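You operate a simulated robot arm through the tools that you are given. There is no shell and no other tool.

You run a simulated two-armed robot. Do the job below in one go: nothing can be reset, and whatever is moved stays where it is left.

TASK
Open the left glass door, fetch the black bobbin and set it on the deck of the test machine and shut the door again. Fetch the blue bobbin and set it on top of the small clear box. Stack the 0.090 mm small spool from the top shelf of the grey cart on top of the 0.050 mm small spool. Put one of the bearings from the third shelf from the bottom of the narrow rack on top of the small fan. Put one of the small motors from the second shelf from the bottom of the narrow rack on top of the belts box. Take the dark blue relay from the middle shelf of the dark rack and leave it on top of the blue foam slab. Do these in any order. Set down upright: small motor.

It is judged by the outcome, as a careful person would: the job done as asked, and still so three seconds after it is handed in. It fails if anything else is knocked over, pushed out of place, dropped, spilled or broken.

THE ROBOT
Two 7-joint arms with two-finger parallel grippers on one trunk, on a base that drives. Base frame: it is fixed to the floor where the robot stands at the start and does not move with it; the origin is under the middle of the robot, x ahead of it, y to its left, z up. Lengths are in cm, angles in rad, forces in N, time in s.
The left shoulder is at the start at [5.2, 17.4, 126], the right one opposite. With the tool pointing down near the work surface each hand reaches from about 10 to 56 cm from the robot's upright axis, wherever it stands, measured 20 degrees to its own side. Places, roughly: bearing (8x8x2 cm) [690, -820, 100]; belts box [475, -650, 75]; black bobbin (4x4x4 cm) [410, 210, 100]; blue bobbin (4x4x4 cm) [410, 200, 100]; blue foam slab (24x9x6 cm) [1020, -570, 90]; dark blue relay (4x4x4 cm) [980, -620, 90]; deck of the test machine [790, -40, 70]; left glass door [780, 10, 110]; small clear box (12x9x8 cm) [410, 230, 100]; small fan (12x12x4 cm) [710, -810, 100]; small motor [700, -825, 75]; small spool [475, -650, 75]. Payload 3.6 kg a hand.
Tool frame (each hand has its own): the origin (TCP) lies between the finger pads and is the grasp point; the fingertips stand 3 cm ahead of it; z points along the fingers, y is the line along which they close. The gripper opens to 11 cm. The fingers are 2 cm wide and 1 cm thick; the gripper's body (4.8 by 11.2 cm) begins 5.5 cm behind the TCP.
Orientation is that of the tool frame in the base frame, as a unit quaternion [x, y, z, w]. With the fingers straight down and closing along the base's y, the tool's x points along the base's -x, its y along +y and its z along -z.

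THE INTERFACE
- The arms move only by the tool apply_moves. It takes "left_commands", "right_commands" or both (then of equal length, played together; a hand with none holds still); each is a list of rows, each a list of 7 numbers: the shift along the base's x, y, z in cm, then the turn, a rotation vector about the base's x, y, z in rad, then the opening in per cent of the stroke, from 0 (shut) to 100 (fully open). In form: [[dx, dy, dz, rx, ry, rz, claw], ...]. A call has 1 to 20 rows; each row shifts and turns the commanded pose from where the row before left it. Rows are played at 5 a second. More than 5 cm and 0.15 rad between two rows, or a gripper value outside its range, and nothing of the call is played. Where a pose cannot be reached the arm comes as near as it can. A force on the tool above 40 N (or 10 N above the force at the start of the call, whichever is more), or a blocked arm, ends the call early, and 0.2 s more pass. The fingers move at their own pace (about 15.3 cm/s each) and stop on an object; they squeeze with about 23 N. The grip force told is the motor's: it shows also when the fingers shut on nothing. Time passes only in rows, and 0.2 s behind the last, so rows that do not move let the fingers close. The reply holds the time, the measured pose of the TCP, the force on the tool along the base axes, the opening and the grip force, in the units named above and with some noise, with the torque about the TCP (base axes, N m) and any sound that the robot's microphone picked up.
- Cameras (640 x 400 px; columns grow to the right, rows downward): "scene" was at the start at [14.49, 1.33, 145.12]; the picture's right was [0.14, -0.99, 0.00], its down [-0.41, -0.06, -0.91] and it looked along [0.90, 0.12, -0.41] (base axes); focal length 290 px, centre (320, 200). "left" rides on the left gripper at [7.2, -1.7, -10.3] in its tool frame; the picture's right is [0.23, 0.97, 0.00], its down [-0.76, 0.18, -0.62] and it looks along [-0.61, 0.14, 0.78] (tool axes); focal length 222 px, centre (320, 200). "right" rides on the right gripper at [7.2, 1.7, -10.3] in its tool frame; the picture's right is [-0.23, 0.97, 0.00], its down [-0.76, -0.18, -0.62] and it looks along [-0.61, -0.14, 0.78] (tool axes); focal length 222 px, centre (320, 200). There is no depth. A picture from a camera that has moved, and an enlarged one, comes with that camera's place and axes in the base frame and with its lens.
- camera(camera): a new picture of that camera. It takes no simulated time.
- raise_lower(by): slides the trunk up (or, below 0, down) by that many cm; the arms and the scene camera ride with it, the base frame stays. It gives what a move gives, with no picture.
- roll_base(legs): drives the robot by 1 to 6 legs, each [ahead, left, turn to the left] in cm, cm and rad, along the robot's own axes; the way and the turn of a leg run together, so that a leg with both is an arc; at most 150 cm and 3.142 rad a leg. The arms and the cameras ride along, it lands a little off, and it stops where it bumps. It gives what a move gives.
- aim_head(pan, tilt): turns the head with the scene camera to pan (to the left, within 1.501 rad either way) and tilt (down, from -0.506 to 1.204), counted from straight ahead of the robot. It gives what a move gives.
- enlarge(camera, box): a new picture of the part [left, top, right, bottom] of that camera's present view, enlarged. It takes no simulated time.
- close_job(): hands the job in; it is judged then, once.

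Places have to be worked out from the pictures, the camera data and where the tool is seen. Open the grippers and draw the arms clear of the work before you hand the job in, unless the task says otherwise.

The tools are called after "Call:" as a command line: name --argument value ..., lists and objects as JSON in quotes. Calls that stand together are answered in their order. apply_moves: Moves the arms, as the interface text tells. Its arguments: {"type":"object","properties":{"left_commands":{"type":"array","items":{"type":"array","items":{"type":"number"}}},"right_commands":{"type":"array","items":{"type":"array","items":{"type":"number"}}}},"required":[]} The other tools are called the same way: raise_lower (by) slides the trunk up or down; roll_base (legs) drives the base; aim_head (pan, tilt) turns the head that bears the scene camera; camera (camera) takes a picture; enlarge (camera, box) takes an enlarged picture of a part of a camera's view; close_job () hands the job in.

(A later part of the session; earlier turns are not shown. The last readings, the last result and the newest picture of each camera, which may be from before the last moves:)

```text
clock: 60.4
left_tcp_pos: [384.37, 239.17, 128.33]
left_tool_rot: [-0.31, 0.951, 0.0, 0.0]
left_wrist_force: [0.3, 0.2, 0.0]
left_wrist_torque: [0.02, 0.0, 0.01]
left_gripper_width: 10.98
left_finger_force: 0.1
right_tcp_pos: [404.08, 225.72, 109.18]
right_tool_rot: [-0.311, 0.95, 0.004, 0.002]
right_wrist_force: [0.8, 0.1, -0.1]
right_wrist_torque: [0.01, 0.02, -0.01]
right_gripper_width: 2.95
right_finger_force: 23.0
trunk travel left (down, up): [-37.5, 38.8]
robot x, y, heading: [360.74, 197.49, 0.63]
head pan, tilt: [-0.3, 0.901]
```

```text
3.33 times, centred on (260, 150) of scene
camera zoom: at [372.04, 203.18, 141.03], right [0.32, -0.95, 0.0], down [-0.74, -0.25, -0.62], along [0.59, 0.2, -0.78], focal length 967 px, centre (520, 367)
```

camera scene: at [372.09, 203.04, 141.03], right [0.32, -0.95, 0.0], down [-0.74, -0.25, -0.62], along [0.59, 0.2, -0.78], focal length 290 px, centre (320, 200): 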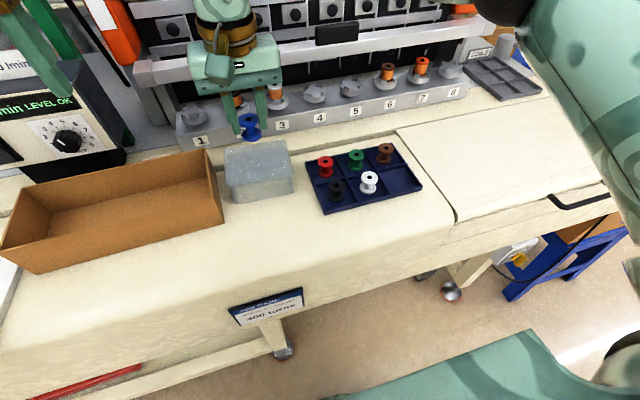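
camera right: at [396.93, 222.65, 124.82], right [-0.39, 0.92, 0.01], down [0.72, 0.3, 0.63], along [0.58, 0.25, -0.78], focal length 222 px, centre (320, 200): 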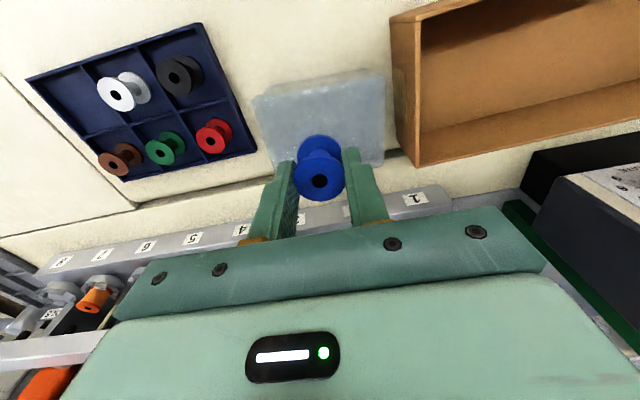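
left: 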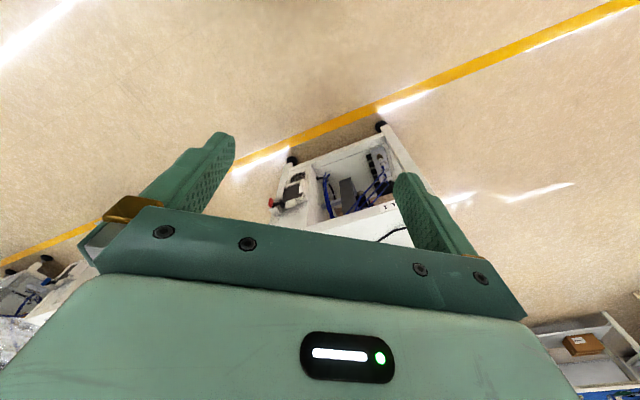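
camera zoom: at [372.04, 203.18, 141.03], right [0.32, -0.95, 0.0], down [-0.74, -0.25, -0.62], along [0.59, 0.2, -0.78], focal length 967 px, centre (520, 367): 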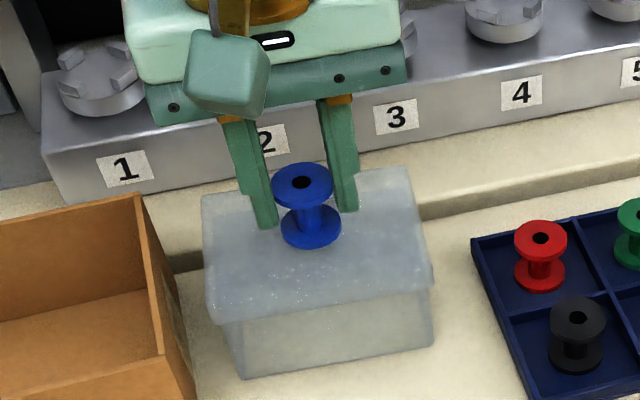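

The bobbin hovers just above the lid; I lower in small steps.

Call:
apply_moves --right_commands '[[0, 0, -0.4, 0, 0, 0, 0], [0, 0, -0.3, 0, 0, 0, 0]]'

Call:
apply_moves --right_commands '[[0, 0, -0.3, 0, 0, 0, 0]]'

Call:
apply_moves --right_commands '[[0, 0, -0.3, 0, 0, 0, 0]]'

Call:
enlarge --camera "scene" --box '[200, 90, 320, 210]'

```text
clock: 61.0
left_tcp_pos: [384.34, 239.16, 128.31]
left_tool_rot: [-0.31, 0.951, 0.0, 0.0]
left_wrist_force: [-0.3, -0.5, -0.4]
left_wrist_torque: [-0.02, -0.01, -0.02]
left_gripper_width: 11.0
left_finger_force: 0.1
right_tcp_pos: [404.0, 225.95, 108.37]
right_tool_rot: [-0.31, 0.951, 0.003, 0.003]
right_wrist_force: [0.1, 0.0, -0.3]
right_wrist_torque: [-0.01, -0.01, -0.03]
right_gripper_width: 2.98
right_finger_force: 23.1
trunk travel left (down, up): [-37.5, 38.8]
robot x, y, heading: [360.52, 197.54, 0.635]
head pan, tilt: [-0.3, 0.901]
```

```text
clock: 61.4
left_tcp_pos: [384.41, 239.33, 128.36]
left_tool_rot: [-0.31, 0.951, 0.0, 0.0]
left_wrist_force: [-0.1, 0.1, 0.6]
left_wrist_torque: [-0.02, 0.02, 0.0]
left_gripper_width: 10.98
left_finger_force: 0.0
right_tcp_pos: [404.01, 225.83, 108.2]
right_tool_rot: [-0.311, 0.95, 0.003, 0.002]
right_wrist_force: [0.9, 0.1, 0.2]
right_wrist_torque: [-0.03, 0.01, 0.03]
right_gripper_width: 2.97
right_finger_force: 23.5
trunk travel left (down, up): [-37.5, 38.8]
robot x, y, heading: [360.81, 197.91, 0.629]
head pan, tilt: [-0.3, 0.901]
```

```text
clock: 61.8
left_tcp_pos: [384.36, 239.2, 128.23]
left_tool_rot: [-0.311, 0.951, 0.001, 0.001]
left_wrist_force: [-0.8, -0.2, 0.3]
left_wrist_torque: [0.02, 0.03, 0.0]
left_gripper_width: 11.03
left_finger_force: 0.1
right_tcp_pos: [404.1, 225.67, 107.99]
right_tool_rot: [-0.31, 0.951, 0.004, 0.002]
right_wrist_force: [0.9, 0.9, 3.7]
right_wrist_torque: [0.0, -0.08, 0.0]
right_gripper_width: 2.99
right_finger_force: 22.6
trunk travel left (down, up): [-37.5, 38.8]
robot x, y, heading: [360.75, 197.46, 0.631]
head pan, tilt: [-0.3, 0.901]
```

```text
3.33 times, centred on (260, 150) of scene
camera zoom: at [372.0, 203.13, 141.04], right [0.32, -0.95, 0.0], down [-0.74, -0.25, -0.62], along [0.59, 0.2, -0.78], focal length 967 px, centre (520, 367)
```

zoom: 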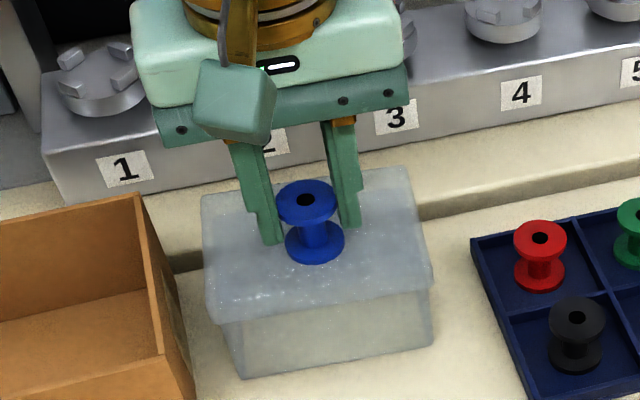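

Contact force 3.7 N: it is resting on the lid. Release gently and lift.

Call:
apply_moves --right_commands '[[0, 0, 0, 0, 0, 0, 30], [0, 0, 0, 0, 0, 0, 45], [0, 0, 1.5, 0, 0, 0, 45], [0, 0, 3, 0, 0, 0, 45], [0, 0, 4, 0, 0, 0, 45], [0, 0, 4, 0, 0, 0, 45]]'

Call:
enlarge --camera "scene" --box '[200, 90, 320, 210]'

```text
clock: 63.2
left_tcp_pos: [384.29, 239.2, 128.33]
left_tool_rot: [-0.309, 0.951, 0.001, 0.001]
left_wrist_force: [0.3, -0.2, 0.7]
left_wrist_torque: [0.01, 0.01, -0.04]
left_gripper_width: 11.0
left_finger_force: 0.0
right_tcp_pos: [404.11, 225.78, 120.43]
right_tool_rot: [-0.311, 0.95, 0.004, 0.002]
right_wrist_force: [0.0, 0.6, -0.1]
right_wrist_torque: [0.03, -0.02, -0.04]
right_gripper_width: 4.98
right_finger_force: 0.1
trunk travel left (down, up): [-37.5, 38.8]
robot x, y, heading: [360.8, 197.45, 0.632]
head pan, tilt: [-0.3, 0.901]
```

```text
3.33 times, centred on (260, 150) of scene
camera zoom: at [371.95, 203.14, 141.04], right [0.32, -0.95, 0.0], down [-0.74, -0.25, -0.62], along [0.59, 0.2, -0.78], focal length 967 px, centre (520, 367)
```

zoom: 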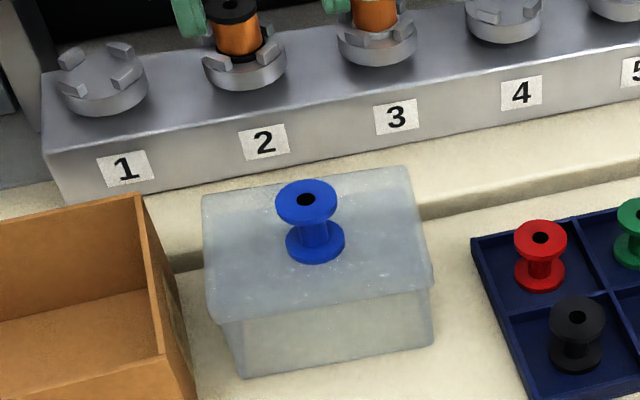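

Blue bobbin stands on the box. Now over to the black bobbin at [406.45, 211.75].

Call:
apply_moves --right_commands '[[0.78, -4.68, 0, 0, 0, 0, 38], [0.78, -4.68, 0, 0, 0, 0, 38], [0.79, -4.69, -3, 0, 0, 0, 38], [0, 0, -4, 0, 0, 0, 35], [0, 0, -4, 0, 0, 0, 35], [0, 0, -4, 0, 0, 0, 35]]'

Call:
enlarge --camera "right" --box '[220, 40, 420, 190]'

Call:
enlarge --camera "scene" --box '[290, 90, 430, 220]'

```text
refused: row 3 steps farther than a row can; nothing moved
```

```text
2.67 times, centred on (320, 115) of right
camera zoom: at [397.18, 222.84, 130.77], right [-0.39, 0.92, 0.01], down [0.72, 0.3, 0.63], along [0.57, 0.25, -0.78], focal length 592 px, centre (320, 427)
```

zoom: 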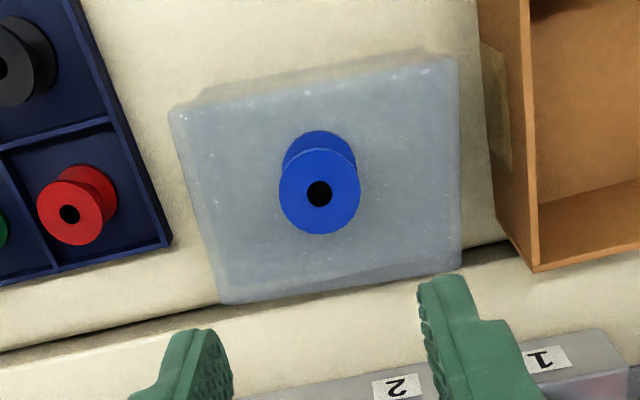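

```text
3.08 times, centred on (360, 155) of scene
camera zoom: at [371.95, 203.14, 141.04], right [0.32, -0.95, 0.0], down [-0.74, -0.25, -0.62], along [0.59, 0.2, -0.78], focal length 893 px, centre (197, 338)
```

zoom: 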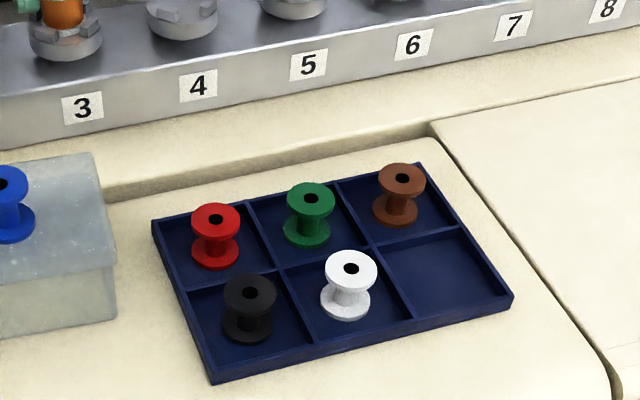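

Blue sits well centred. The move was refused for step size; I resend with smaller rows.

Call:
apply_moves --right_commands '[[0.78, -4.68, 0, 0, 0, 0, 38], [0.78, -4.68, 0, 0, 0, 0, 38], [0.79, -4.69, 0, 0, 0, 0, 38], [0, 0, -4, 0, 0, 0, 35], [0, 0, -4, 0, 0, 0, 35], [0, 0, -4, 0, 0, 0, 35], [0, 0, -3, 0, 0, 0, 35]]'

Call:
enlarge --camera "right" --box '[220, 40, 420, 190]'

Call:
enlarge --camera "scene" --box '[290, 90, 430, 220]'

```text
clock: 64.8
left_tcp_pos: [384.31, 239.25, 128.41]
left_tool_rot: [-0.31, 0.951, 0.0, 0.0]
left_wrist_force: [0.5, 0.9, -1.3]
left_wrist_torque: [0.01, 0.04, 0.0]
left_gripper_width: 10.98
left_finger_force: 0.0
right_tcp_pos: [406.41, 211.87, 105.34]
right_tool_rot: [-0.311, 0.951, 0.003, 0.002]
right_wrist_force: [-0.5, -0.1, 0.1]
right_wrist_torque: [-0.04, 0.03, -0.04]
right_gripper_width: 3.85
right_finger_force: 0.0
trunk travel left (down, up): [-37.5, 38.8]
robot x, y, heading: [360.47, 197.54, 0.631]
head pan, tilt: [-0.3, 0.901]
```

```text
2.67 times, centred on (320, 115) of right
camera zoom: at [399.44, 208.88, 115.66], right [-0.39, 0.92, 0.01], down [0.72, 0.3, 0.63], along [0.57, 0.25, -0.78], focal length 592 px, centre (320, 427)
```

zoom: 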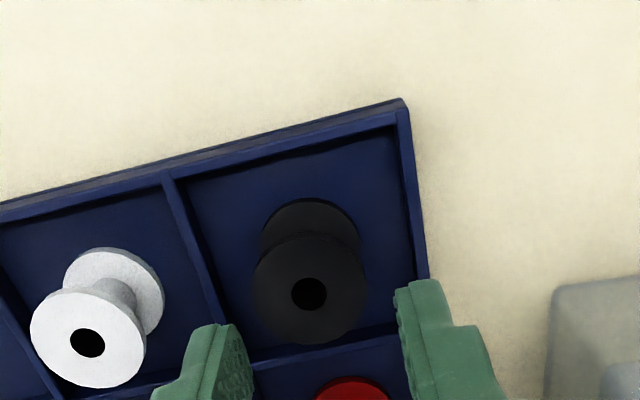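

```text
3.08 times, centred on (360, 155) of scene
camera zoom: at [372.06, 203.17, 141.03], right [0.32, -0.95, 0.0], down [-0.74, -0.25, -0.62], along [0.59, 0.2, -0.78], focal length 893 px, centre (197, 338)
```

zoom: 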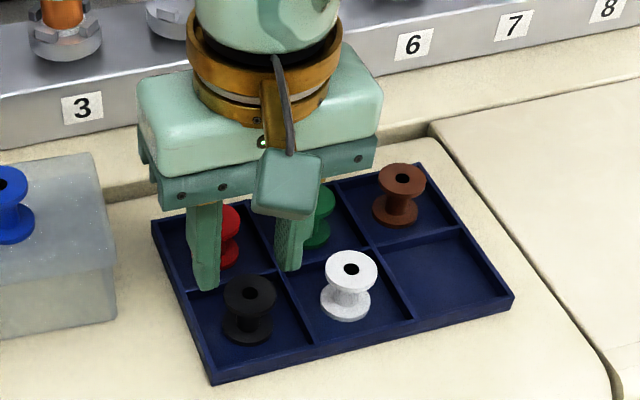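

The hole is at about [406.2, 211.45], so I shift [-0.2, -0.4], go down 3.6 and close.

Call:
apply_moves --right_commands '[[-0.2, -0.4, 0, 0, 0, 0, 36], [0, 0, -1.5, 0, 0, 0, 36], [0, 0, -1.2, 0, 0, 0, 36], [0, 0, -0.8, 0, 0, 0, 36], [0, 0, 0, 0, 0, 0, 0], [0, 0, 0, 0, 0, 0, 0], [0, 0, 0, 0, 0, 0, 0]]'

```text
clock: 66.4
left_tcp_pos: [384.41, 239.33, 128.34]
left_tool_rot: [-0.309, 0.951, -0.001, 0.0]
left_wrist_force: [-0.1, 0.1, 0.6]
left_wrist_torque: [-0.02, 0.02, 0.02]
left_gripper_width: 11.0
left_finger_force: 0.0
right_tcp_pos: [406.34, 211.36, 102.03]
right_tool_rot: [-0.31, 0.951, 0.004, 0.002]
right_wrist_force: [0.6, -0.2, 1.4]
right_wrist_torque: [-0.07, -0.01, -0.04]
right_gripper_width: 3.07
right_finger_force: 23.4
trunk travel left (down, up): [-37.5, 38.8]
robot x, y, heading: [360.7, 197.54, 0.629]
head pan, tilt: [-0.3, 0.901]
```

Gripped. Lift and check.

Call:
apply_moves --right_commands '[[0, 0, 1, 0, 0, 0, 0], [0, 0, 3, 0, 0, 0, 0], [0, 0, 4, 0, 0, 0, 0], [0, 0, 4, 0, 0, 0, 0], [0, 0, 4, 0, 0, 0, 0]]'

Call:
camera --camera "scene"

Call:
enlarge --camera "right" --box '[220, 80, 420, 230]'

```text
clock: 67.6
left_tcp_pos: [384.33, 239.3, 128.39]
left_tool_rot: [-0.31, 0.951, 0.0, 0.0]
left_wrist_force: [0.0, -0.7, 0.1]
left_wrist_torque: [-0.03, -0.02, -0.02]
left_gripper_width: 11.0
left_finger_force: 0.0
right_tcp_pos: [406.19, 211.18, 118.02]
right_tool_rot: [-0.311, 0.951, 0.004, 0.003]
right_wrist_force: [-0.5, -0.4, -0.1]
right_wrist_torque: [0.0, -0.05, -0.03]
right_gripper_width: 3.02
right_finger_force: 23.6
trunk travel left (down, up): [-37.5, 38.8]
robot x, y, heading: [360.4, 197.48, 0.634]
head pan, tilt: [-0.3, 0.901]
```

```text
taken
camera scene: at [371.97, 203.15, 141.04], right [0.32, -0.95, 0.0], down [-0.74, -0.25, -0.62], along [0.59, 0.2, -0.78], focal length 290 px, centre (320, 200)
```

scene: 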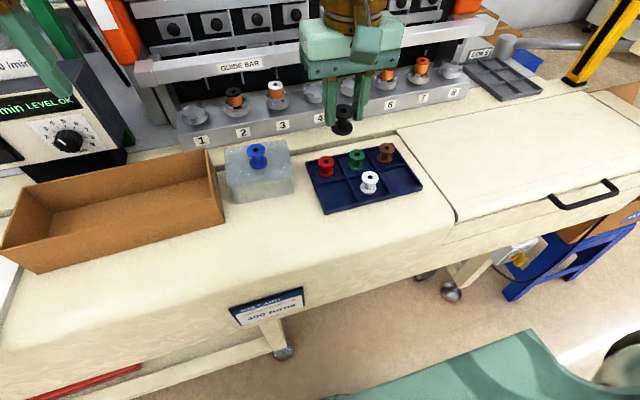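

```text
2.67 times, centred on (320, 155) of right
camera zoom: at [399.27, 208.32, 128.31], right [-0.39, 0.92, 0.01], down [0.72, 0.3, 0.63], along [0.58, 0.25, -0.78], focal length 592 px, centre (320, 320)
```

zoom: 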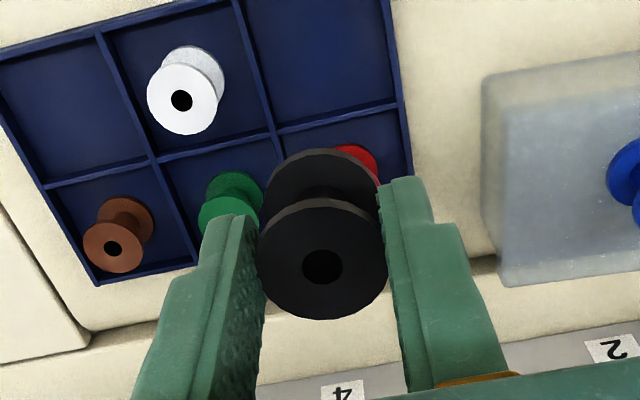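

Black bobbin is held upright. I pull the right hand in and up, then back off the bench and look towards the test machine.

Call:
apply_moves --right_commands '[[-3, -2.2, 3, 0, 0, 0, 0], [-3, -2.2, 3, 0, 0, 0, 0], [-2, -1.5, 3, 0, 0, 0, 0]]'

Call:
roll_base --legs '[[-60, 0, 0]]'

Call:
aim_head --pan -0.8 --tilt 0.25

Call:
camera --camera "scene"

Call:
aim_head --pan -1.5 --tilt 0.3

Call:
camera --camera "scene"

```text
clock: 68.4
left_tcp_pos: [384.2, 239.23, 128.36]
left_tool_rot: [-0.31, 0.951, 0.002, 0.0]
left_wrist_force: [0.2, 0.1, -0.8]
left_wrist_torque: [0.0, 0.01, 0.0]
left_gripper_width: 11.02
left_finger_force: 0.1
right_tcp_pos: [398.35, 205.35, 126.79]
right_tool_rot: [-0.311, 0.95, 0.002, 0.003]
right_wrist_force: [-1.3, -0.6, -0.2]
right_wrist_torque: [-0.03, -0.02, 0.0]
right_gripper_width: 3.07
right_finger_force: 22.7
trunk travel left (down, up): [-37.5, 38.8]
robot x, y, heading: [360.51, 197.69, 0.625]
head pan, tilt: [-0.3, 0.901]
```

```text
clock: 71.8
left_tcp_pos: [335.47, 203.56, 128.41]
left_tool_rot: [-0.31, 0.951, 0.0, 0.001]
left_wrist_force: [0.0, 0.7, 0.2]
left_wrist_torque: [0.04, -0.02, -0.02]
left_gripper_width: 11.01
left_finger_force: 0.1
right_tcp_pos: [349.49, 169.65, 126.66]
right_tool_rot: [-0.31, 0.951, 0.003, 0.003]
right_wrist_force: [0.0, 0.0, 0.4]
right_wrist_torque: [-0.02, -0.01, 0.01]
right_gripper_width: 3.0
right_finger_force: 22.8
trunk travel left (down, up): [-37.5, 38.8]
robot x, y, heading: [311.55, 161.73, 0.628]
head pan, tilt: [-0.3, 0.901]
```

```text
clock: 72.8
left_tcp_pos: [335.52, 203.59, 128.4]
left_tool_rot: [-0.31, 0.951, 0.0, 0.0]
left_wrist_force: [-0.2, -0.3, -0.3]
left_wrist_torque: [0.01, 0.01, 0.0]
left_gripper_width: 11.0
left_finger_force: 0.0
right_tcp_pos: [349.55, 169.76, 126.65]
right_tool_rot: [-0.309, 0.951, 0.004, 0.003]
right_wrist_force: [0.2, -0.5, -0.6]
right_wrist_torque: [-0.01, -0.06, -0.01]
right_gripper_width: 3.04
right_finger_force: 22.9
trunk travel left (down, up): [-37.5, 38.8]
robot x, y, heading: [311.66, 161.47, 0.629]
head pan, tilt: [-0.799, 0.25]
```

```text
taken
camera scene: at [325.15, 163.49, 146.72], right [-0.17, -0.99, 0.0], down [-0.24, 0.04, -0.97], along [0.95, -0.16, -0.25], focal length 290 px, centre (320, 200)
```

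scene: 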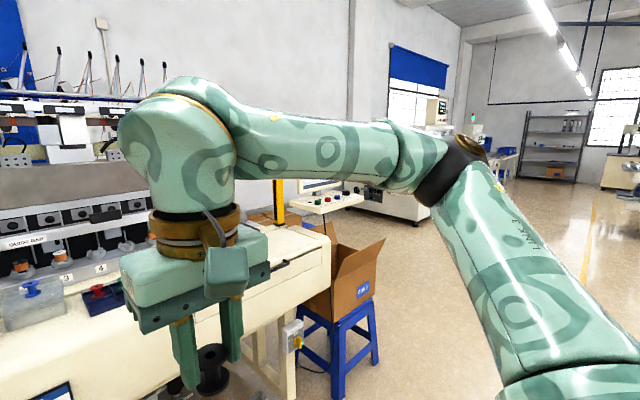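

```text
clock: 73.9
left_tcp_pos: [335.53, 203.6, 128.29]
left_tool_rot: [-0.31, 0.951, 0.0, 0.0]
left_wrist_force: [-0.4, -0.4, -0.6]
left_wrist_torque: [0.02, -0.04, 0.01]
left_gripper_width: 11.01
left_finger_force: 0.0
right_tcp_pos: [349.61, 169.6, 126.67]
right_tool_rot: [-0.31, 0.951, 0.003, 0.002]
right_wrist_force: [-1.4, 0.6, -0.6]
right_wrist_torque: [0.01, 0.02, 0.02]
right_gripper_width: 3.05
right_finger_force: 23.2
trunk travel left (down, up): [-37.5, 38.8]
robot x, y, heading: [311.28, 161.77, 0.628]
head pan, tilt: [-1.499, 0.3]
```

```text
taken
camera scene: at [321.98, 157.94, 146.26], right [-0.76, -0.64, 0.0], down [-0.19, 0.23, -0.96], along [0.62, -0.73, -0.3], focal length 290 px, centre (320, 200)
```

scene: 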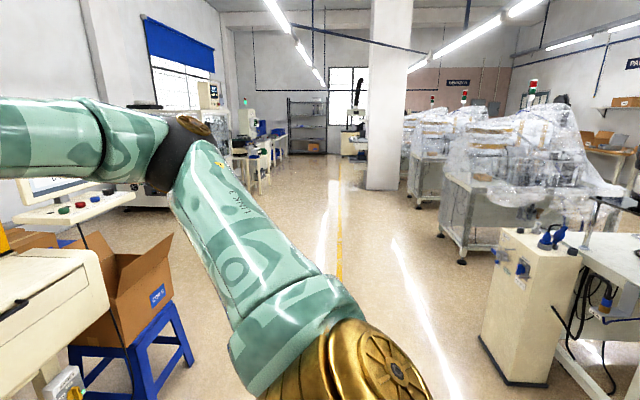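

The aisle along my right is clear: cream cabinet ~88 cm on one side, stool ~94 cm on the other. The test machine is further along at the far wall; I slide right 300 and look.

Call:
roll_base --legs '[[0, -150, 0], [0, -150, 0]]'

Call:
aim_head --pan -0.4 --tilt 0.2

Call:
camera --camera "scene"

Call:
aim_head --pan -1.2 --tilt 0.3

Call:
camera --camera "scene"

```text
clock: 88.4
left_tcp_pos: [516.71, -34.7, 128.25]
left_tool_rot: [-0.319, 0.948, 0.0, 0.0]
left_wrist_force: [0.1, 0.7, 0.1]
left_wrist_torque: [0.0, -0.01, 0.0]
left_gripper_width: 11.0
left_finger_force: 0.0
right_tcp_pos: [531.39, -68.25, 126.74]
right_tool_rot: [-0.32, 0.947, 0.004, 0.002]
right_wrist_force: [-0.4, 0.6, 0.1]
right_wrist_torque: [-0.02, 0.02, -0.01]
right_gripper_width: 3.0
right_finger_force: 22.7
trunk travel left (down, up): [-37.5, 38.8]
robot x, y, heading: [493.41, -76.61, 0.649]
head pan, tilt: [-1.499, 0.3]
```

```text
clock: 89.7
left_tcp_pos: [516.73, -34.62, 128.28]
left_tool_rot: [-0.319, 0.948, 0.0, 0.001]
left_wrist_force: [0.2, 0.1, 0.1]
left_wrist_torque: [-0.01, 0.0, 0.01]
left_gripper_width: 11.0
left_finger_force: 0.1
right_tcp_pos: [531.43, -68.15, 126.71]
right_tool_rot: [-0.32, 0.947, 0.003, 0.003]
right_wrist_force: [0.4, -0.3, 0.3]
right_wrist_torque: [-0.03, -0.02, 0.01]
right_gripper_width: 3.04
right_finger_force: 23.1
trunk travel left (down, up): [-37.5, 38.8]
robot x, y, heading: [493.79, -76.82, 0.649]
head pan, tilt: [-0.4, 0.201]
```

```text
taken
camera scene: at [507.01, -71.17, 147.19], right [0.25, -0.97, 0.0], down [-0.19, -0.05, -0.98], along [0.95, 0.24, -0.2], focal length 290 px, centre (320, 200)
```

scene: 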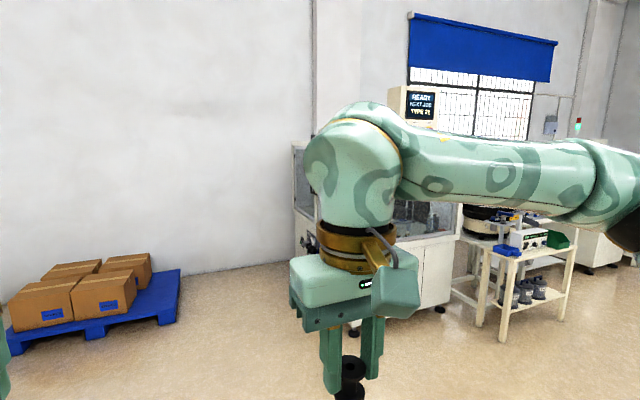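

```text
clock: 90.8
left_tcp_pos: [516.84, -34.55, 128.48]
left_tool_rot: [-0.319, 0.948, 0.001, 0.0]
left_wrist_force: [0.2, -0.5, 0.1]
left_wrist_torque: [0.0, -0.02, 0.01]
left_gripper_width: 11.02
left_finger_force: 0.1
right_tcp_pos: [531.47, -68.06, 126.67]
right_tool_rot: [-0.32, 0.947, 0.004, 0.003]
right_wrist_force: [-0.2, 0.7, -0.6]
right_wrist_torque: [0.02, 0.01, 0.01]
right_gripper_width: 3.02
right_finger_force: 22.6
trunk travel left (down, up): [-37.5, 38.8]
robot x, y, heading: [493.99, -76.74, 0.653]
head pan, tilt: [-1.201, 0.3]
```

```text
taken
camera scene: at [505.94, -78.35, 146.26], right [-0.52, -0.85, 0.0], down [-0.25, 0.15, -0.96], along [0.81, -0.5, -0.3], focal length 290 px, centre (320, 200)
```

scene: 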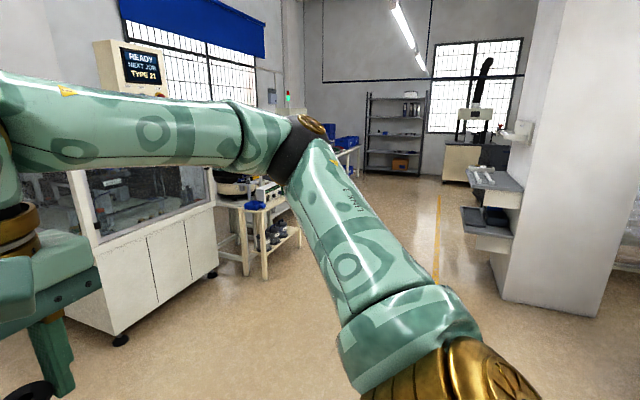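

This machine's long left side (facing me obliquely) holds the glass doors: its face runs from about [708,-47] to [856,40]. I drive forward ~120 to look at that side.

Call:
roll_base --legs '[[120, 0, -0.02]]'

Call:
aim_head --pan -0.5 --tilt 0.3

Call:
camera --camera "scene"

Call:
aim_head --pan 0.0 --tilt 0.3

Call:
camera --camera "scene"

```text
clock: 96.9
left_tcp_pos: [615.43, 35.83, 128.33]
left_tool_rot: [-0.303, 0.953, 0.0, 0.0]
left_wrist_force: [0.1, -0.8, -0.3]
left_wrist_torque: [0.0, -0.01, 0.0]
left_gripper_width: 10.99
left_finger_force: 0.1
right_tcp_pos: [629.02, 1.86, 126.71]
right_tool_rot: [-0.304, 0.953, 0.003, 0.002]
right_wrist_force: [-0.7, -0.3, -0.6]
right_wrist_torque: [-0.02, 0.0, 0.04]
right_gripper_width: 3.02
right_finger_force: 22.6
trunk travel left (down, up): [-37.5, 38.8]
robot x, y, heading: [591.01, -5.44, 0.619]
head pan, tilt: [-1.201, 0.3]
```

```text
clock: 98.0
left_tcp_pos: [615.43, 36.01, 128.28]
left_tool_rot: [-0.303, 0.953, 0.0, 0.0]
left_wrist_force: [-0.2, 0.3, 0.3]
left_wrist_torque: [0.01, 0.02, -0.04]
left_gripper_width: 11.0
left_finger_force: 0.1
right_tcp_pos: [629.0, 1.82, 126.73]
right_tool_rot: [-0.304, 0.953, 0.004, 0.003]
right_wrist_force: [0.0, 0.3, -0.5]
right_wrist_torque: [-0.01, 0.01, -0.01]
right_gripper_width: 3.02
right_finger_force: 22.5
trunk travel left (down, up): [-37.5, 38.8]
robot x, y, heading: [590.65, -5.51, 0.617]
head pan, tilt: [-0.499, 0.3]
```

```text
taken
camera scene: at [604.67, -1.22, 146.26], right [0.12, -0.99, 0.0], down [-0.29, -0.03, -0.96], along [0.95, 0.11, -0.3], focal length 290 px, centre (320, 200)
```

scene: 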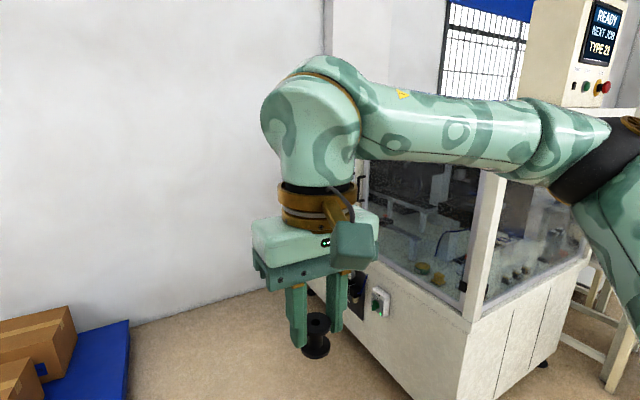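

```text
clock: 98.9
left_tcp_pos: [615.35, 35.99, 128.29]
left_tool_rot: [-0.303, 0.953, -0.001, 0.0]
left_wrist_force: [-0.6, 0.0, 0.7]
left_wrist_torque: [0.01, -0.01, 0.03]
left_gripper_width: 10.99
left_finger_force: 0.0
right_tcp_pos: [629.05, 1.82, 126.78]
right_tool_rot: [-0.305, 0.952, 0.004, 0.003]
right_wrist_force: [-0.6, 0.0, -0.7]
right_wrist_torque: [0.0, -0.01, -0.06]
right_gripper_width: 3.02
right_finger_force: 23.2
trunk travel left (down, up): [-37.5, 38.8]
robot x, y, heading: [590.96, -5.1, 0.617]
head pan, tilt: [0.0, 0.3]
```

```text
taken
camera scene: at [603.02, 3.08, 146.26], right [0.58, -0.82, 0.0], down [-0.24, -0.17, -0.96], along [0.78, 0.55, -0.3], focal length 290 px, centre (320, 200)
```

scene: 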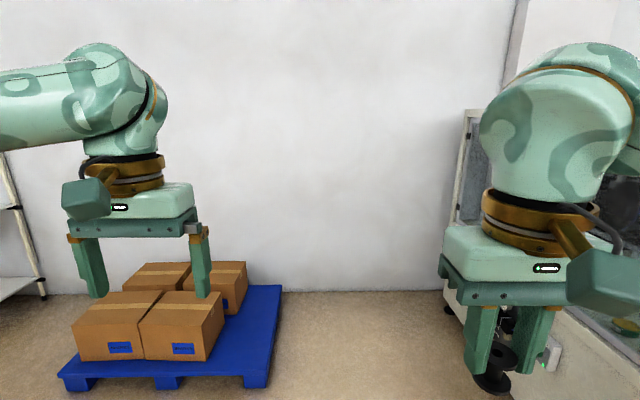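

The operator side (with a start button) is the long face. I turn to face it (heading ≈ -0.93) and view it with the head panned left.

Call:
roll_base --legs '[[0, 0, -1.55]]'

Call:
aim_head --pan 0.75 --tilt 0.25

Call:
camera --camera "scene"

```text
clock: 103.2
left_tcp_pos: [632.29, -29.88, 128.3]
left_tool_rot: [0.46, 0.888, -0.001, 0.0]
left_wrist_force: [0.1, -0.9, -0.3]
left_wrist_torque: [0.02, 0.0, -0.02]
left_gripper_width: 11.0
left_finger_force: 0.1
right_tcp_pos: [598.25, -43.38, 126.76]
right_tool_rot: [0.46, 0.888, 0.001, 0.005]
right_wrist_force: [-0.5, -0.1, 0.2]
right_wrist_torque: [-0.04, -0.03, 0.03]
right_gripper_width: 3.05
right_finger_force: 23.3
trunk travel left (down, up): [-37.5, 38.8]
robot x, y, heading: [590.72, -5.71, -0.958]
head pan, tilt: [0.0, 0.3]
```

```text
clock: 104.3
left_tcp_pos: [632.25, -29.91, 128.29]
left_tool_rot: [0.46, 0.888, 0.0, 0.0]
left_wrist_force: [-1.0, 0.0, -0.6]
left_wrist_torque: [0.0, -0.03, 0.01]
left_gripper_width: 10.98
left_finger_force: 0.0
right_tcp_pos: [598.24, -43.39, 126.66]
right_tool_rot: [0.46, 0.888, 0.001, 0.004]
right_wrist_force: [-0.9, 0.7, -0.4]
right_wrist_torque: [-0.04, -0.02, 0.0]
right_gripper_width: 3.04
right_finger_force: 22.9
trunk travel left (down, up): [-37.5, 38.8]
robot x, y, heading: [591.08, -5.41, -0.961]
head pan, tilt: [0.75, 0.25]
```

```text
taken
camera scene: at [603.28, -11.46, 146.73], right [-0.21, -0.98, 0.0], down [-0.24, 0.05, -0.97], along [0.95, -0.2, -0.25], focal length 290 px, centre (320, 200)
```

scene: 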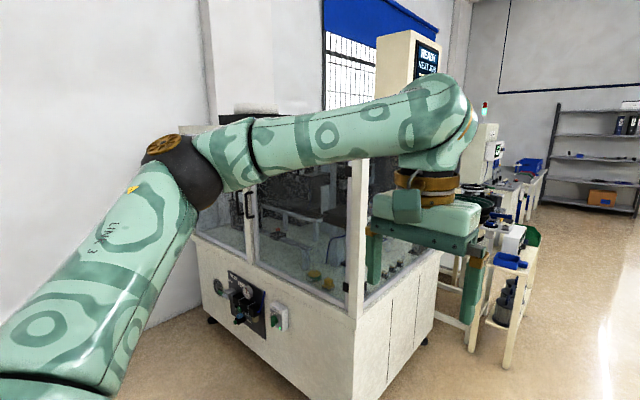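

I see a vertical handle at (250,205) on the left door frame. I slide left ~105 with a little forward to stand in front of it.

Call:
roll_base --legs '[[10, 105, 0]]'

Call:
aim_head --pan 0.1 --tilt 0.45

Call:
camera --camera "scene"

```text
clock: 109.6
left_tcp_pos: [721.82, 19.64, 128.32]
left_tool_rot: [0.466, 0.885, 0.0, -0.001]
left_wrist_force: [-0.1, 0.4, 0.1]
left_wrist_torque: [0.0, -0.04, 0.03]
left_gripper_width: 11.02
left_finger_force: 0.1
right_tcp_pos: [687.61, 6.55, 126.68]
right_tool_rot: [0.466, 0.885, 0.0, 0.004]
right_wrist_force: [-0.2, -1.1, 0.1]
right_wrist_torque: [0.0, 0.05, -0.02]
right_gripper_width: 3.04
right_finger_force: 22.4
trunk travel left (down, up): [-37.5, 38.8]
robot x, y, heading: [680.65, 44.81, -0.969]
head pan, tilt: [0.75, 0.25]
```

```text
clock: 110.6
left_tcp_pos: [721.96, 19.76, 128.35]
left_tool_rot: [0.467, 0.884, -0.001, 0.0]
left_wrist_force: [-0.2, -0.1, 0.4]
left_wrist_torque: [-0.02, 0.02, -0.01]
left_gripper_width: 11.01
left_finger_force: 0.1
right_tcp_pos: [687.61, 6.59, 126.71]
right_tool_rot: [0.465, 0.885, 0.002, 0.005]
right_wrist_force: [0.2, 0.7, -0.3]
right_wrist_torque: [0.05, 0.0, -0.01]
right_gripper_width: 3.05
right_finger_force: 22.7
trunk travel left (down, up): [-37.5, 38.8]
robot x, y, heading: [681.19, 44.71, -0.965]
head pan, tilt: [0.099, 0.45]
```

```text
taken
camera scene: at [689.93, 33.5, 144.87], right [-0.76, -0.64, 0.0], down [-0.28, 0.33, -0.9], along [0.58, -0.69, -0.44], focal length 290 px, centre (320, 200)
```

scene: 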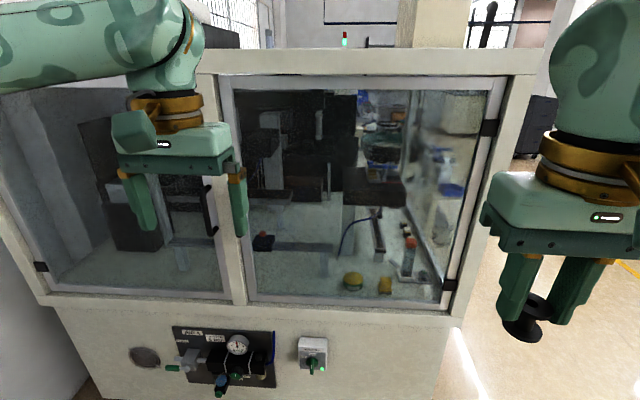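

Two glass doors: the left door has its hinges at its left side and a vertical handle near the centre post. I move the left hand away to see the handle clearly.

Call:
apply_moves --left_commands '[[2.5, 4, 0, 0, 0, 0, 100], [2.5, 4, 0, 0, 0, 0, 100], [2.5, 4, 0, 0, 0, 0, 100], [1.5, 4, 0, 0, 0, 0, 100], [1.5, 4, 0, 0, 0, 0, 100]]'

Call:
camera --camera "scene"

Call:
enlarge --camera "scene" --box '[140, 120, 300, 260]'

```text
clock: 111.8
left_tcp_pos: [733.79, 38.42, 126.21]
left_tool_rot: [0.466, 0.885, -0.001, 0.002]
left_wrist_force: [-0.4, 1.1, -0.2]
left_wrist_torque: [0.03, 0.03, 0.02]
left_gripper_width: 11.01
left_finger_force: 0.0
left hand out of reach, approached as far as the arm can: row 3, 4, 5
right_tcp_pos: [687.69, 6.68, 126.69]
right_tool_rot: [0.466, 0.885, 0.001, 0.003]
right_wrist_force: [0.6, 0.2, -0.5]
right_wrist_torque: [-0.03, -0.05, 0.0]
right_gripper_width: 3.03
right_finger_force: 23.1
trunk travel left (down, up): [-37.5, 38.8]
robot x, y, heading: [681.08, 44.7, -0.972]
head pan, tilt: [0.099, 0.45]
```

```text
taken
camera scene: at [689.97, 33.54, 144.86], right [-0.77, -0.64, 0.0], down [-0.28, 0.33, -0.9], along [0.58, -0.69, -0.44], focal length 290 px, centre (320, 200)
```

scene: 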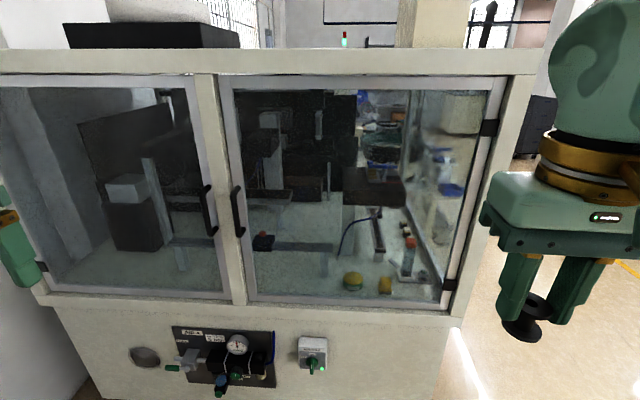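

```text
2.86 times, centred on (220, 190) of scene
camera zoom: at [689.97, 33.54, 144.86], right [-0.77, -0.64, 0.0], down [-0.28, 0.33, -0.9], along [0.58, -0.69, -0.44], focal length 829 px, centre (606, 229)
```

zoom: 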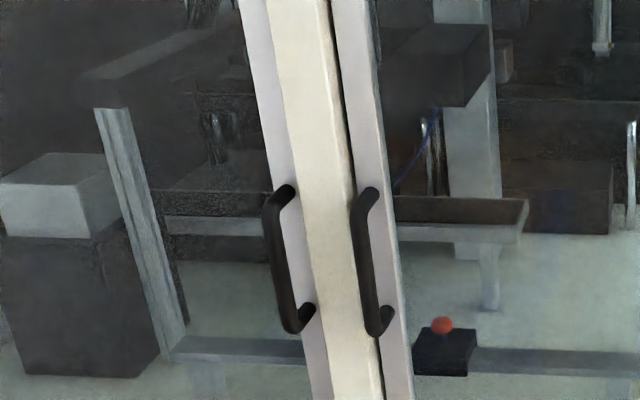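

Handle of the left door triangulates to about [768.4, -5.8, 102.6]; the face's inward normal heading is ≈ -0.908, the hinge ≈ [827, 35]. I square up and approach to ~75 cm from the handle, then measure again.

Call:
roll_base --legs '[[16, 22, 0.06]]'

Call:
aim_head --pan 0.3 --tilt 0.5

Call:
camera --camera "scene"

```text
clock: 113.8
left_tcp_pos: [761.89, 41.73, 126.18]
left_tool_rot: [0.437, 0.899, -0.001, 0.001]
left_wrist_force: [-0.3, -0.4, -0.5]
left_wrist_torque: [0.02, 0.06, -0.01]
left_gripper_width: 11.0
left_finger_force: 0.1
right_tcp_pos: [717.8, 7.12, 126.71]
right_tool_rot: [0.437, 0.9, 0.001, 0.002]
right_wrist_force: [0.2, 0.1, 0.0]
right_wrist_torque: [0.0, 0.03, 0.01]
right_gripper_width: 3.02
right_finger_force: 23.3
trunk travel left (down, up): [-37.5, 38.8]
robot x, y, heading: [708.69, 44.64, -0.903]
head pan, tilt: [0.099, 0.45]
```

```text
clock: 114.5
left_tcp_pos: [761.71, 41.6, 126.25]
left_tool_rot: [0.437, 0.899, -0.001, 0.001]
left_wrist_force: [0.2, -0.9, 0.6]
left_wrist_torque: [-0.05, 0.02, 0.02]
left_gripper_width: 10.99
left_finger_force: 0.0
right_tcp_pos: [717.64, 7.16, 126.68]
right_tool_rot: [0.437, 0.9, 0.001, 0.005]
right_wrist_force: [-0.3, 0.0, 0.5]
right_wrist_torque: [-0.04, -0.01, 0.02]
right_gripper_width: 3.02
right_finger_force: 23.2
trunk travel left (down, up): [-37.5, 38.8]
robot x, y, heading: [708.53, 44.76, -0.9]
head pan, tilt: [0.3, 0.499]
```

```text
taken
camera scene: at [719.41, 35.58, 144.42], right [-0.57, -0.82, 0.0], down [-0.39, 0.27, -0.88], along [0.72, -0.5, -0.48], focal length 290 px, centre (320, 200)
```

scene: 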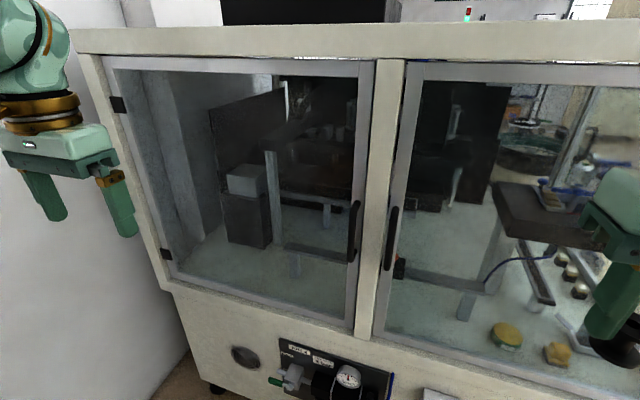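

Handle now measures about [764.5, -5.5, 102.5], ~74 cm ahead. I rotate the left tool to point horizontally forward (fingers closing sideways) while bringing it in front of the left shoulder.

Call:
apply_moves --left_commands '[[-0.69, -2.01, -2.0, -0.1119, -0.0888, 0, 100], [-0.69, -2.01, -2.0, -0.1119, -0.0888, 0, 100], [-0.69, -2.01, -2.0, -0.1119, -0.0888, 0, 100], [-0.69, -2.01, -2.0, -0.1119, -0.0888, 0, 100], [-0.69, -2.01, -2.0, -0.1119, -0.0888, 0, 100], [-0.69, -2.01, -2.0, -0.1119, -0.0888, 0, 100], [-0.69, -2.01, -2.0, -0.1119, -0.0888, 0, 100], [-0.69, -2.01, -2.0, -0.1119, -0.0888, 0, 80], [-0.69, -2.01, -2.0, -0.1119, -0.0888, 0, 60], [-0.69, -2.01, -2.0, -0.1119, -0.0888, 0, 60], [-0.69, -2.01, -2.0, -0.1119, -0.0888, 0, 60]]'

Call:
camera --camera "scene"

Call:
camera --camera "left"

```text
clock: 116.9
left_tcp_pos: [755.48, 18.39, 104.09]
left_tool_rot: [0.308, 0.635, -0.306, 0.639]
left_wrist_force: [-0.3, -0.6, -0.4]
left_wrist_torque: [-0.02, 0.0, 0.02]
left_gripper_width: 6.61
left_finger_force: 0.0
left hand out of reach, approached as far as the arm can: row 6, 7
right_tcp_pos: [717.65, 7.22, 126.75]
right_tool_rot: [0.436, 0.9, 0.002, 0.004]
right_wrist_force: [0.4, 0.4, -1.8]
right_wrist_torque: [0.02, 0.0, 0.03]
right_gripper_width: 3.03
right_finger_force: 23.2
trunk travel left (down, up): [-37.5, 38.8]
robot x, y, heading: [708.71, 44.59, -0.903]
head pan, tilt: [0.3, 0.499]
```

```text
taken
camera scene: at [719.41, 35.54, 144.42], right [-0.57, -0.82, 0.0], down [-0.39, 0.27, -0.88], along [0.72, -0.5, -0.48], focal length 290 px, centre (320, 200)
```

scene: 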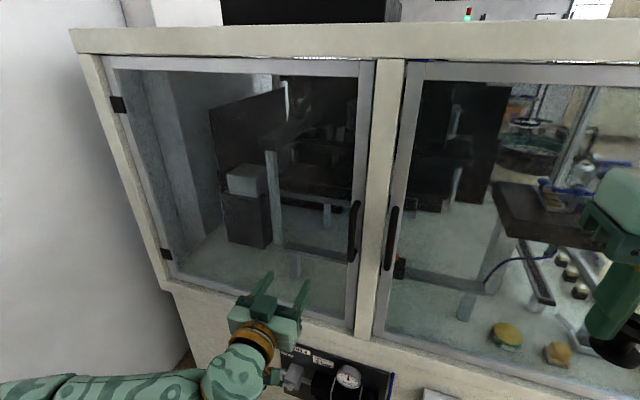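

```text
taken
camera left: at [747.61, 25.45, 96.85], right [0.76, 0.61, -0.22], down [-0.25, 0.6, 0.76], along [0.59, -0.52, 0.61], focal length 222 px, centre (320, 200)
```

left: 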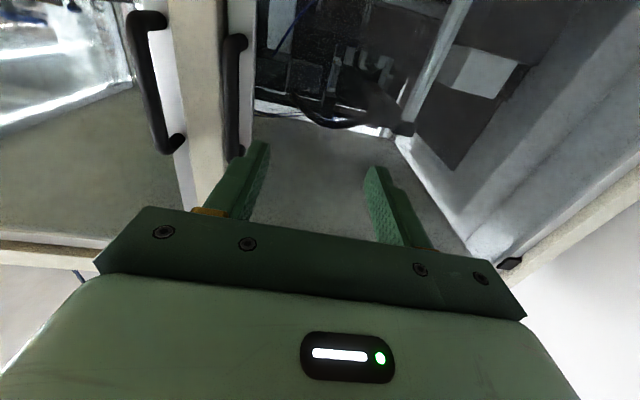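

I zoom both views on the handle to pin it down.

Call:
enlarge --camera "left" --box '[120, 0, 300, 180]'

Call:
enlarge --camera "scene" --box '[300, 170, 440, 300]'

```text
2.22 times, centred on (210, 90) of left
camera zoom: at [747.61, 25.45, 96.85], right [0.76, 0.61, -0.22], down [-0.25, 0.6, 0.76], along [0.59, -0.52, 0.61], focal length 494 px, centre (564, 444)
```

zoom: 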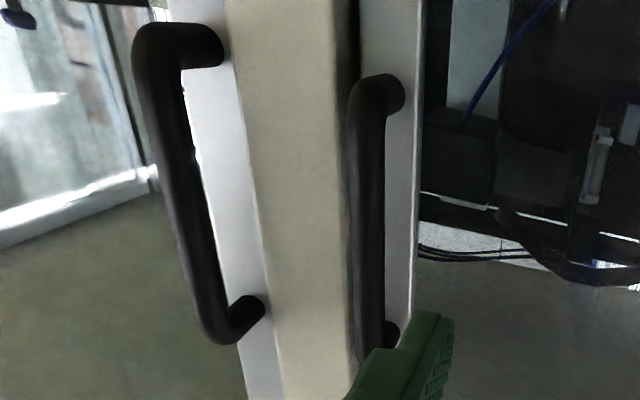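

```text
3.08 times, centred on (370, 235) of scene
camera zoom: at [719.41, 35.54, 144.42], right [-0.57, -0.82, 0.0], down [-0.39, 0.27, -0.88], along [0.72, -0.5, -0.48], focal length 893 px, centre (166, 92)
```

zoom: 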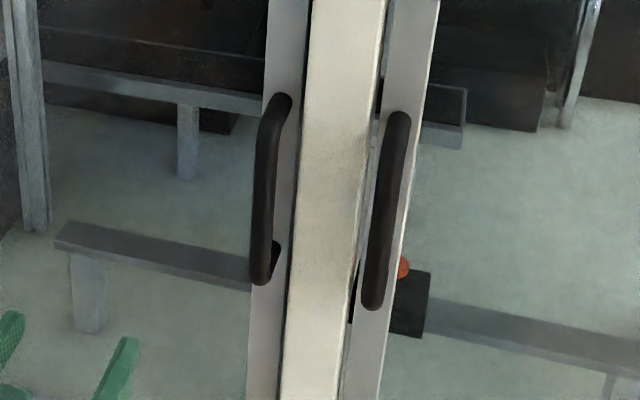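

The handle bar is at about [758.3, -0.5], z from 100.6 to 114. I align the left hand laterally/vertically, then roll forward 12 cm.

Call:
apply_moves --left_commands '[[-2.5, -1.95, 1, 0, 0, 0, 55], [-2.5, -1.95, 1, 0, 0, 0, 55], [-2.5, -2, 1, 0, 0, 0, 55]]'

Call:
roll_base --legs '[[11, 0, 0]]'

Call:
camera --camera "scene"

Call:
camera --camera "left"

```text
clock: 117.7
left_tcp_pos: [747.87, 12.72, 107.27]
left_tool_rot: [0.31, 0.634, -0.305, 0.639]
left_wrist_force: [-0.1, 0.3, -0.1]
left_wrist_torque: [-0.02, 0.01, 0.04]
left_gripper_width: 6.04
left_finger_force: 0.1
right_tcp_pos: [717.49, 7.2, 126.6]
right_tool_rot: [0.437, 0.9, 0.001, 0.004]
right_wrist_force: [0.3, -0.9, 0.1]
right_wrist_torque: [0.02, -0.01, -0.03]
right_gripper_width: 3.01
right_finger_force: 23.0
trunk travel left (down, up): [-37.5, 38.8]
robot x, y, heading: [708.46, 44.78, -0.907]
head pan, tilt: [0.3, 0.499]
```

```text
clock: 118.9
left_tcp_pos: [754.98, 4.17, 107.16]
left_tool_rot: [0.309, 0.635, -0.306, 0.638]
left_wrist_force: [0.4, -0.1, -1.2]
left_wrist_torque: [0.02, -0.02, 0.02]
left_gripper_width: 6.05
left_finger_force: 0.0
right_tcp_pos: [724.68, -1.62, 126.65]
right_tool_rot: [0.437, 0.9, 0.002, 0.003]
right_wrist_force: [0.6, -0.1, -1.0]
right_wrist_torque: [0.01, 0.0, 0.02]
right_gripper_width: 3.03
right_finger_force: 23.1
trunk travel left (down, up): [-37.5, 38.8]
robot x, y, heading: [715.09, 36.21, -0.909]
head pan, tilt: [0.3, 0.499]
```

```text
taken
camera scene: at [726.3, 26.84, 144.4], right [-0.57, -0.82, 0.0], down [-0.39, 0.27, -0.88], along [0.72, -0.5, -0.48], focal length 290 px, centre (320, 200)
```

scene: 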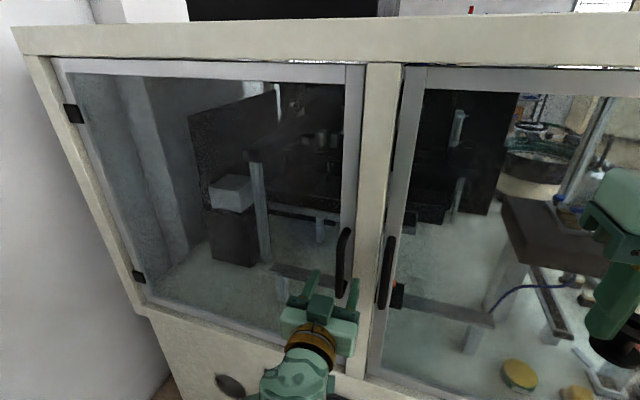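

```text
taken
camera left: at [747.05, 11.12, 99.85], right [0.76, 0.61, -0.22], down [-0.25, 0.6, 0.76], along [0.59, -0.52, 0.61], focal length 222 px, centre (320, 200)
```

left: 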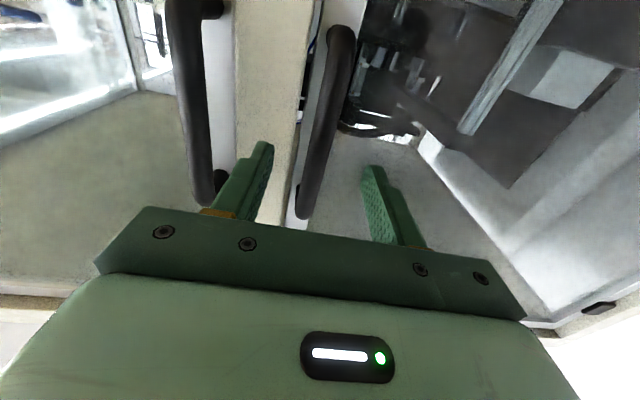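

The bar is centred between the fingers, about 5.7 cm ahead of the TCP. I advance 4.5 cm and look.

Call:
apply_moves --left_commands '[[1.2, -1.6, 0, 0, 0, 0, 55], [1.2, -1.6, 0, 0, 0, 0, 55], [0.4, -0.5, 0, 0, 0, 0, 55]]'

Call:
camera --camera "left"

Call:
enlarge --camera "scene" --box '[270, 200, 430, 340]'

```text
clock: 119.5
left_tcp_pos: [756.74, 1.21, 107.25]
left_tool_rot: [0.309, 0.635, -0.308, 0.638]
left_wrist_force: [-9.3, 14.9, 1.7]
left_wrist_torque: [0.0, -0.03, -0.62]
left_gripper_width: 5.97
left_finger_force: 0.1
right_tcp_pos: [724.43, -1.42, 126.68]
right_tool_rot: [0.436, 0.9, 0.001, 0.003]
right_wrist_force: [0.0, -1.3, -0.2]
right_wrist_torque: [0.06, -0.01, 0.01]
right_gripper_width: 3.05
right_finger_force: 22.8
trunk travel left (down, up): [-37.5, 38.8]
robot x, y, heading: [715.53, 35.63, -0.904]
head pan, tilt: [0.3, 0.499]
stopped in row 3 (left hand): the force on the tool passed its limit at 44 N (the readings are from after the stop); the commanded pose is now the measured one
```

```text
taken
camera left: at [748.96, 8.27, 99.89], right [0.77, 0.6, -0.22], down [-0.25, 0.6, 0.76], along [0.59, -0.53, 0.61], focal length 222 px, centre (320, 200)
```

left: 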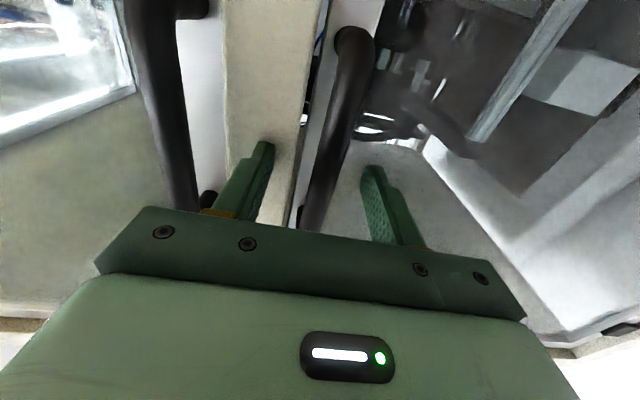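

```text
2.86 times, centred on (350, 270) of scene
camera zoom: at [726.17, 27.03, 144.43], right [-0.57, -0.82, 0.0], down [-0.39, 0.27, -0.88], along [0.72, -0.5, -0.48], focal length 829 px, centre (234, 0)
```

zoom: 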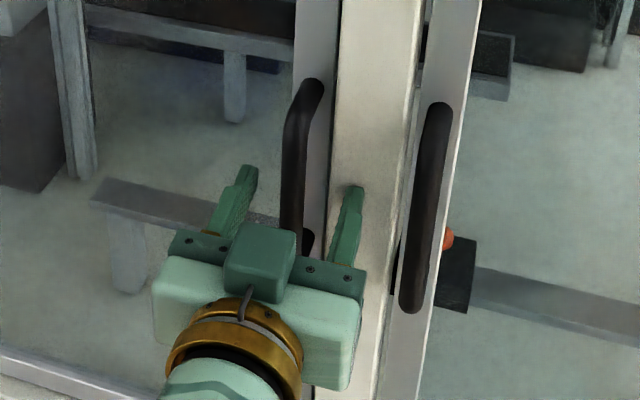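

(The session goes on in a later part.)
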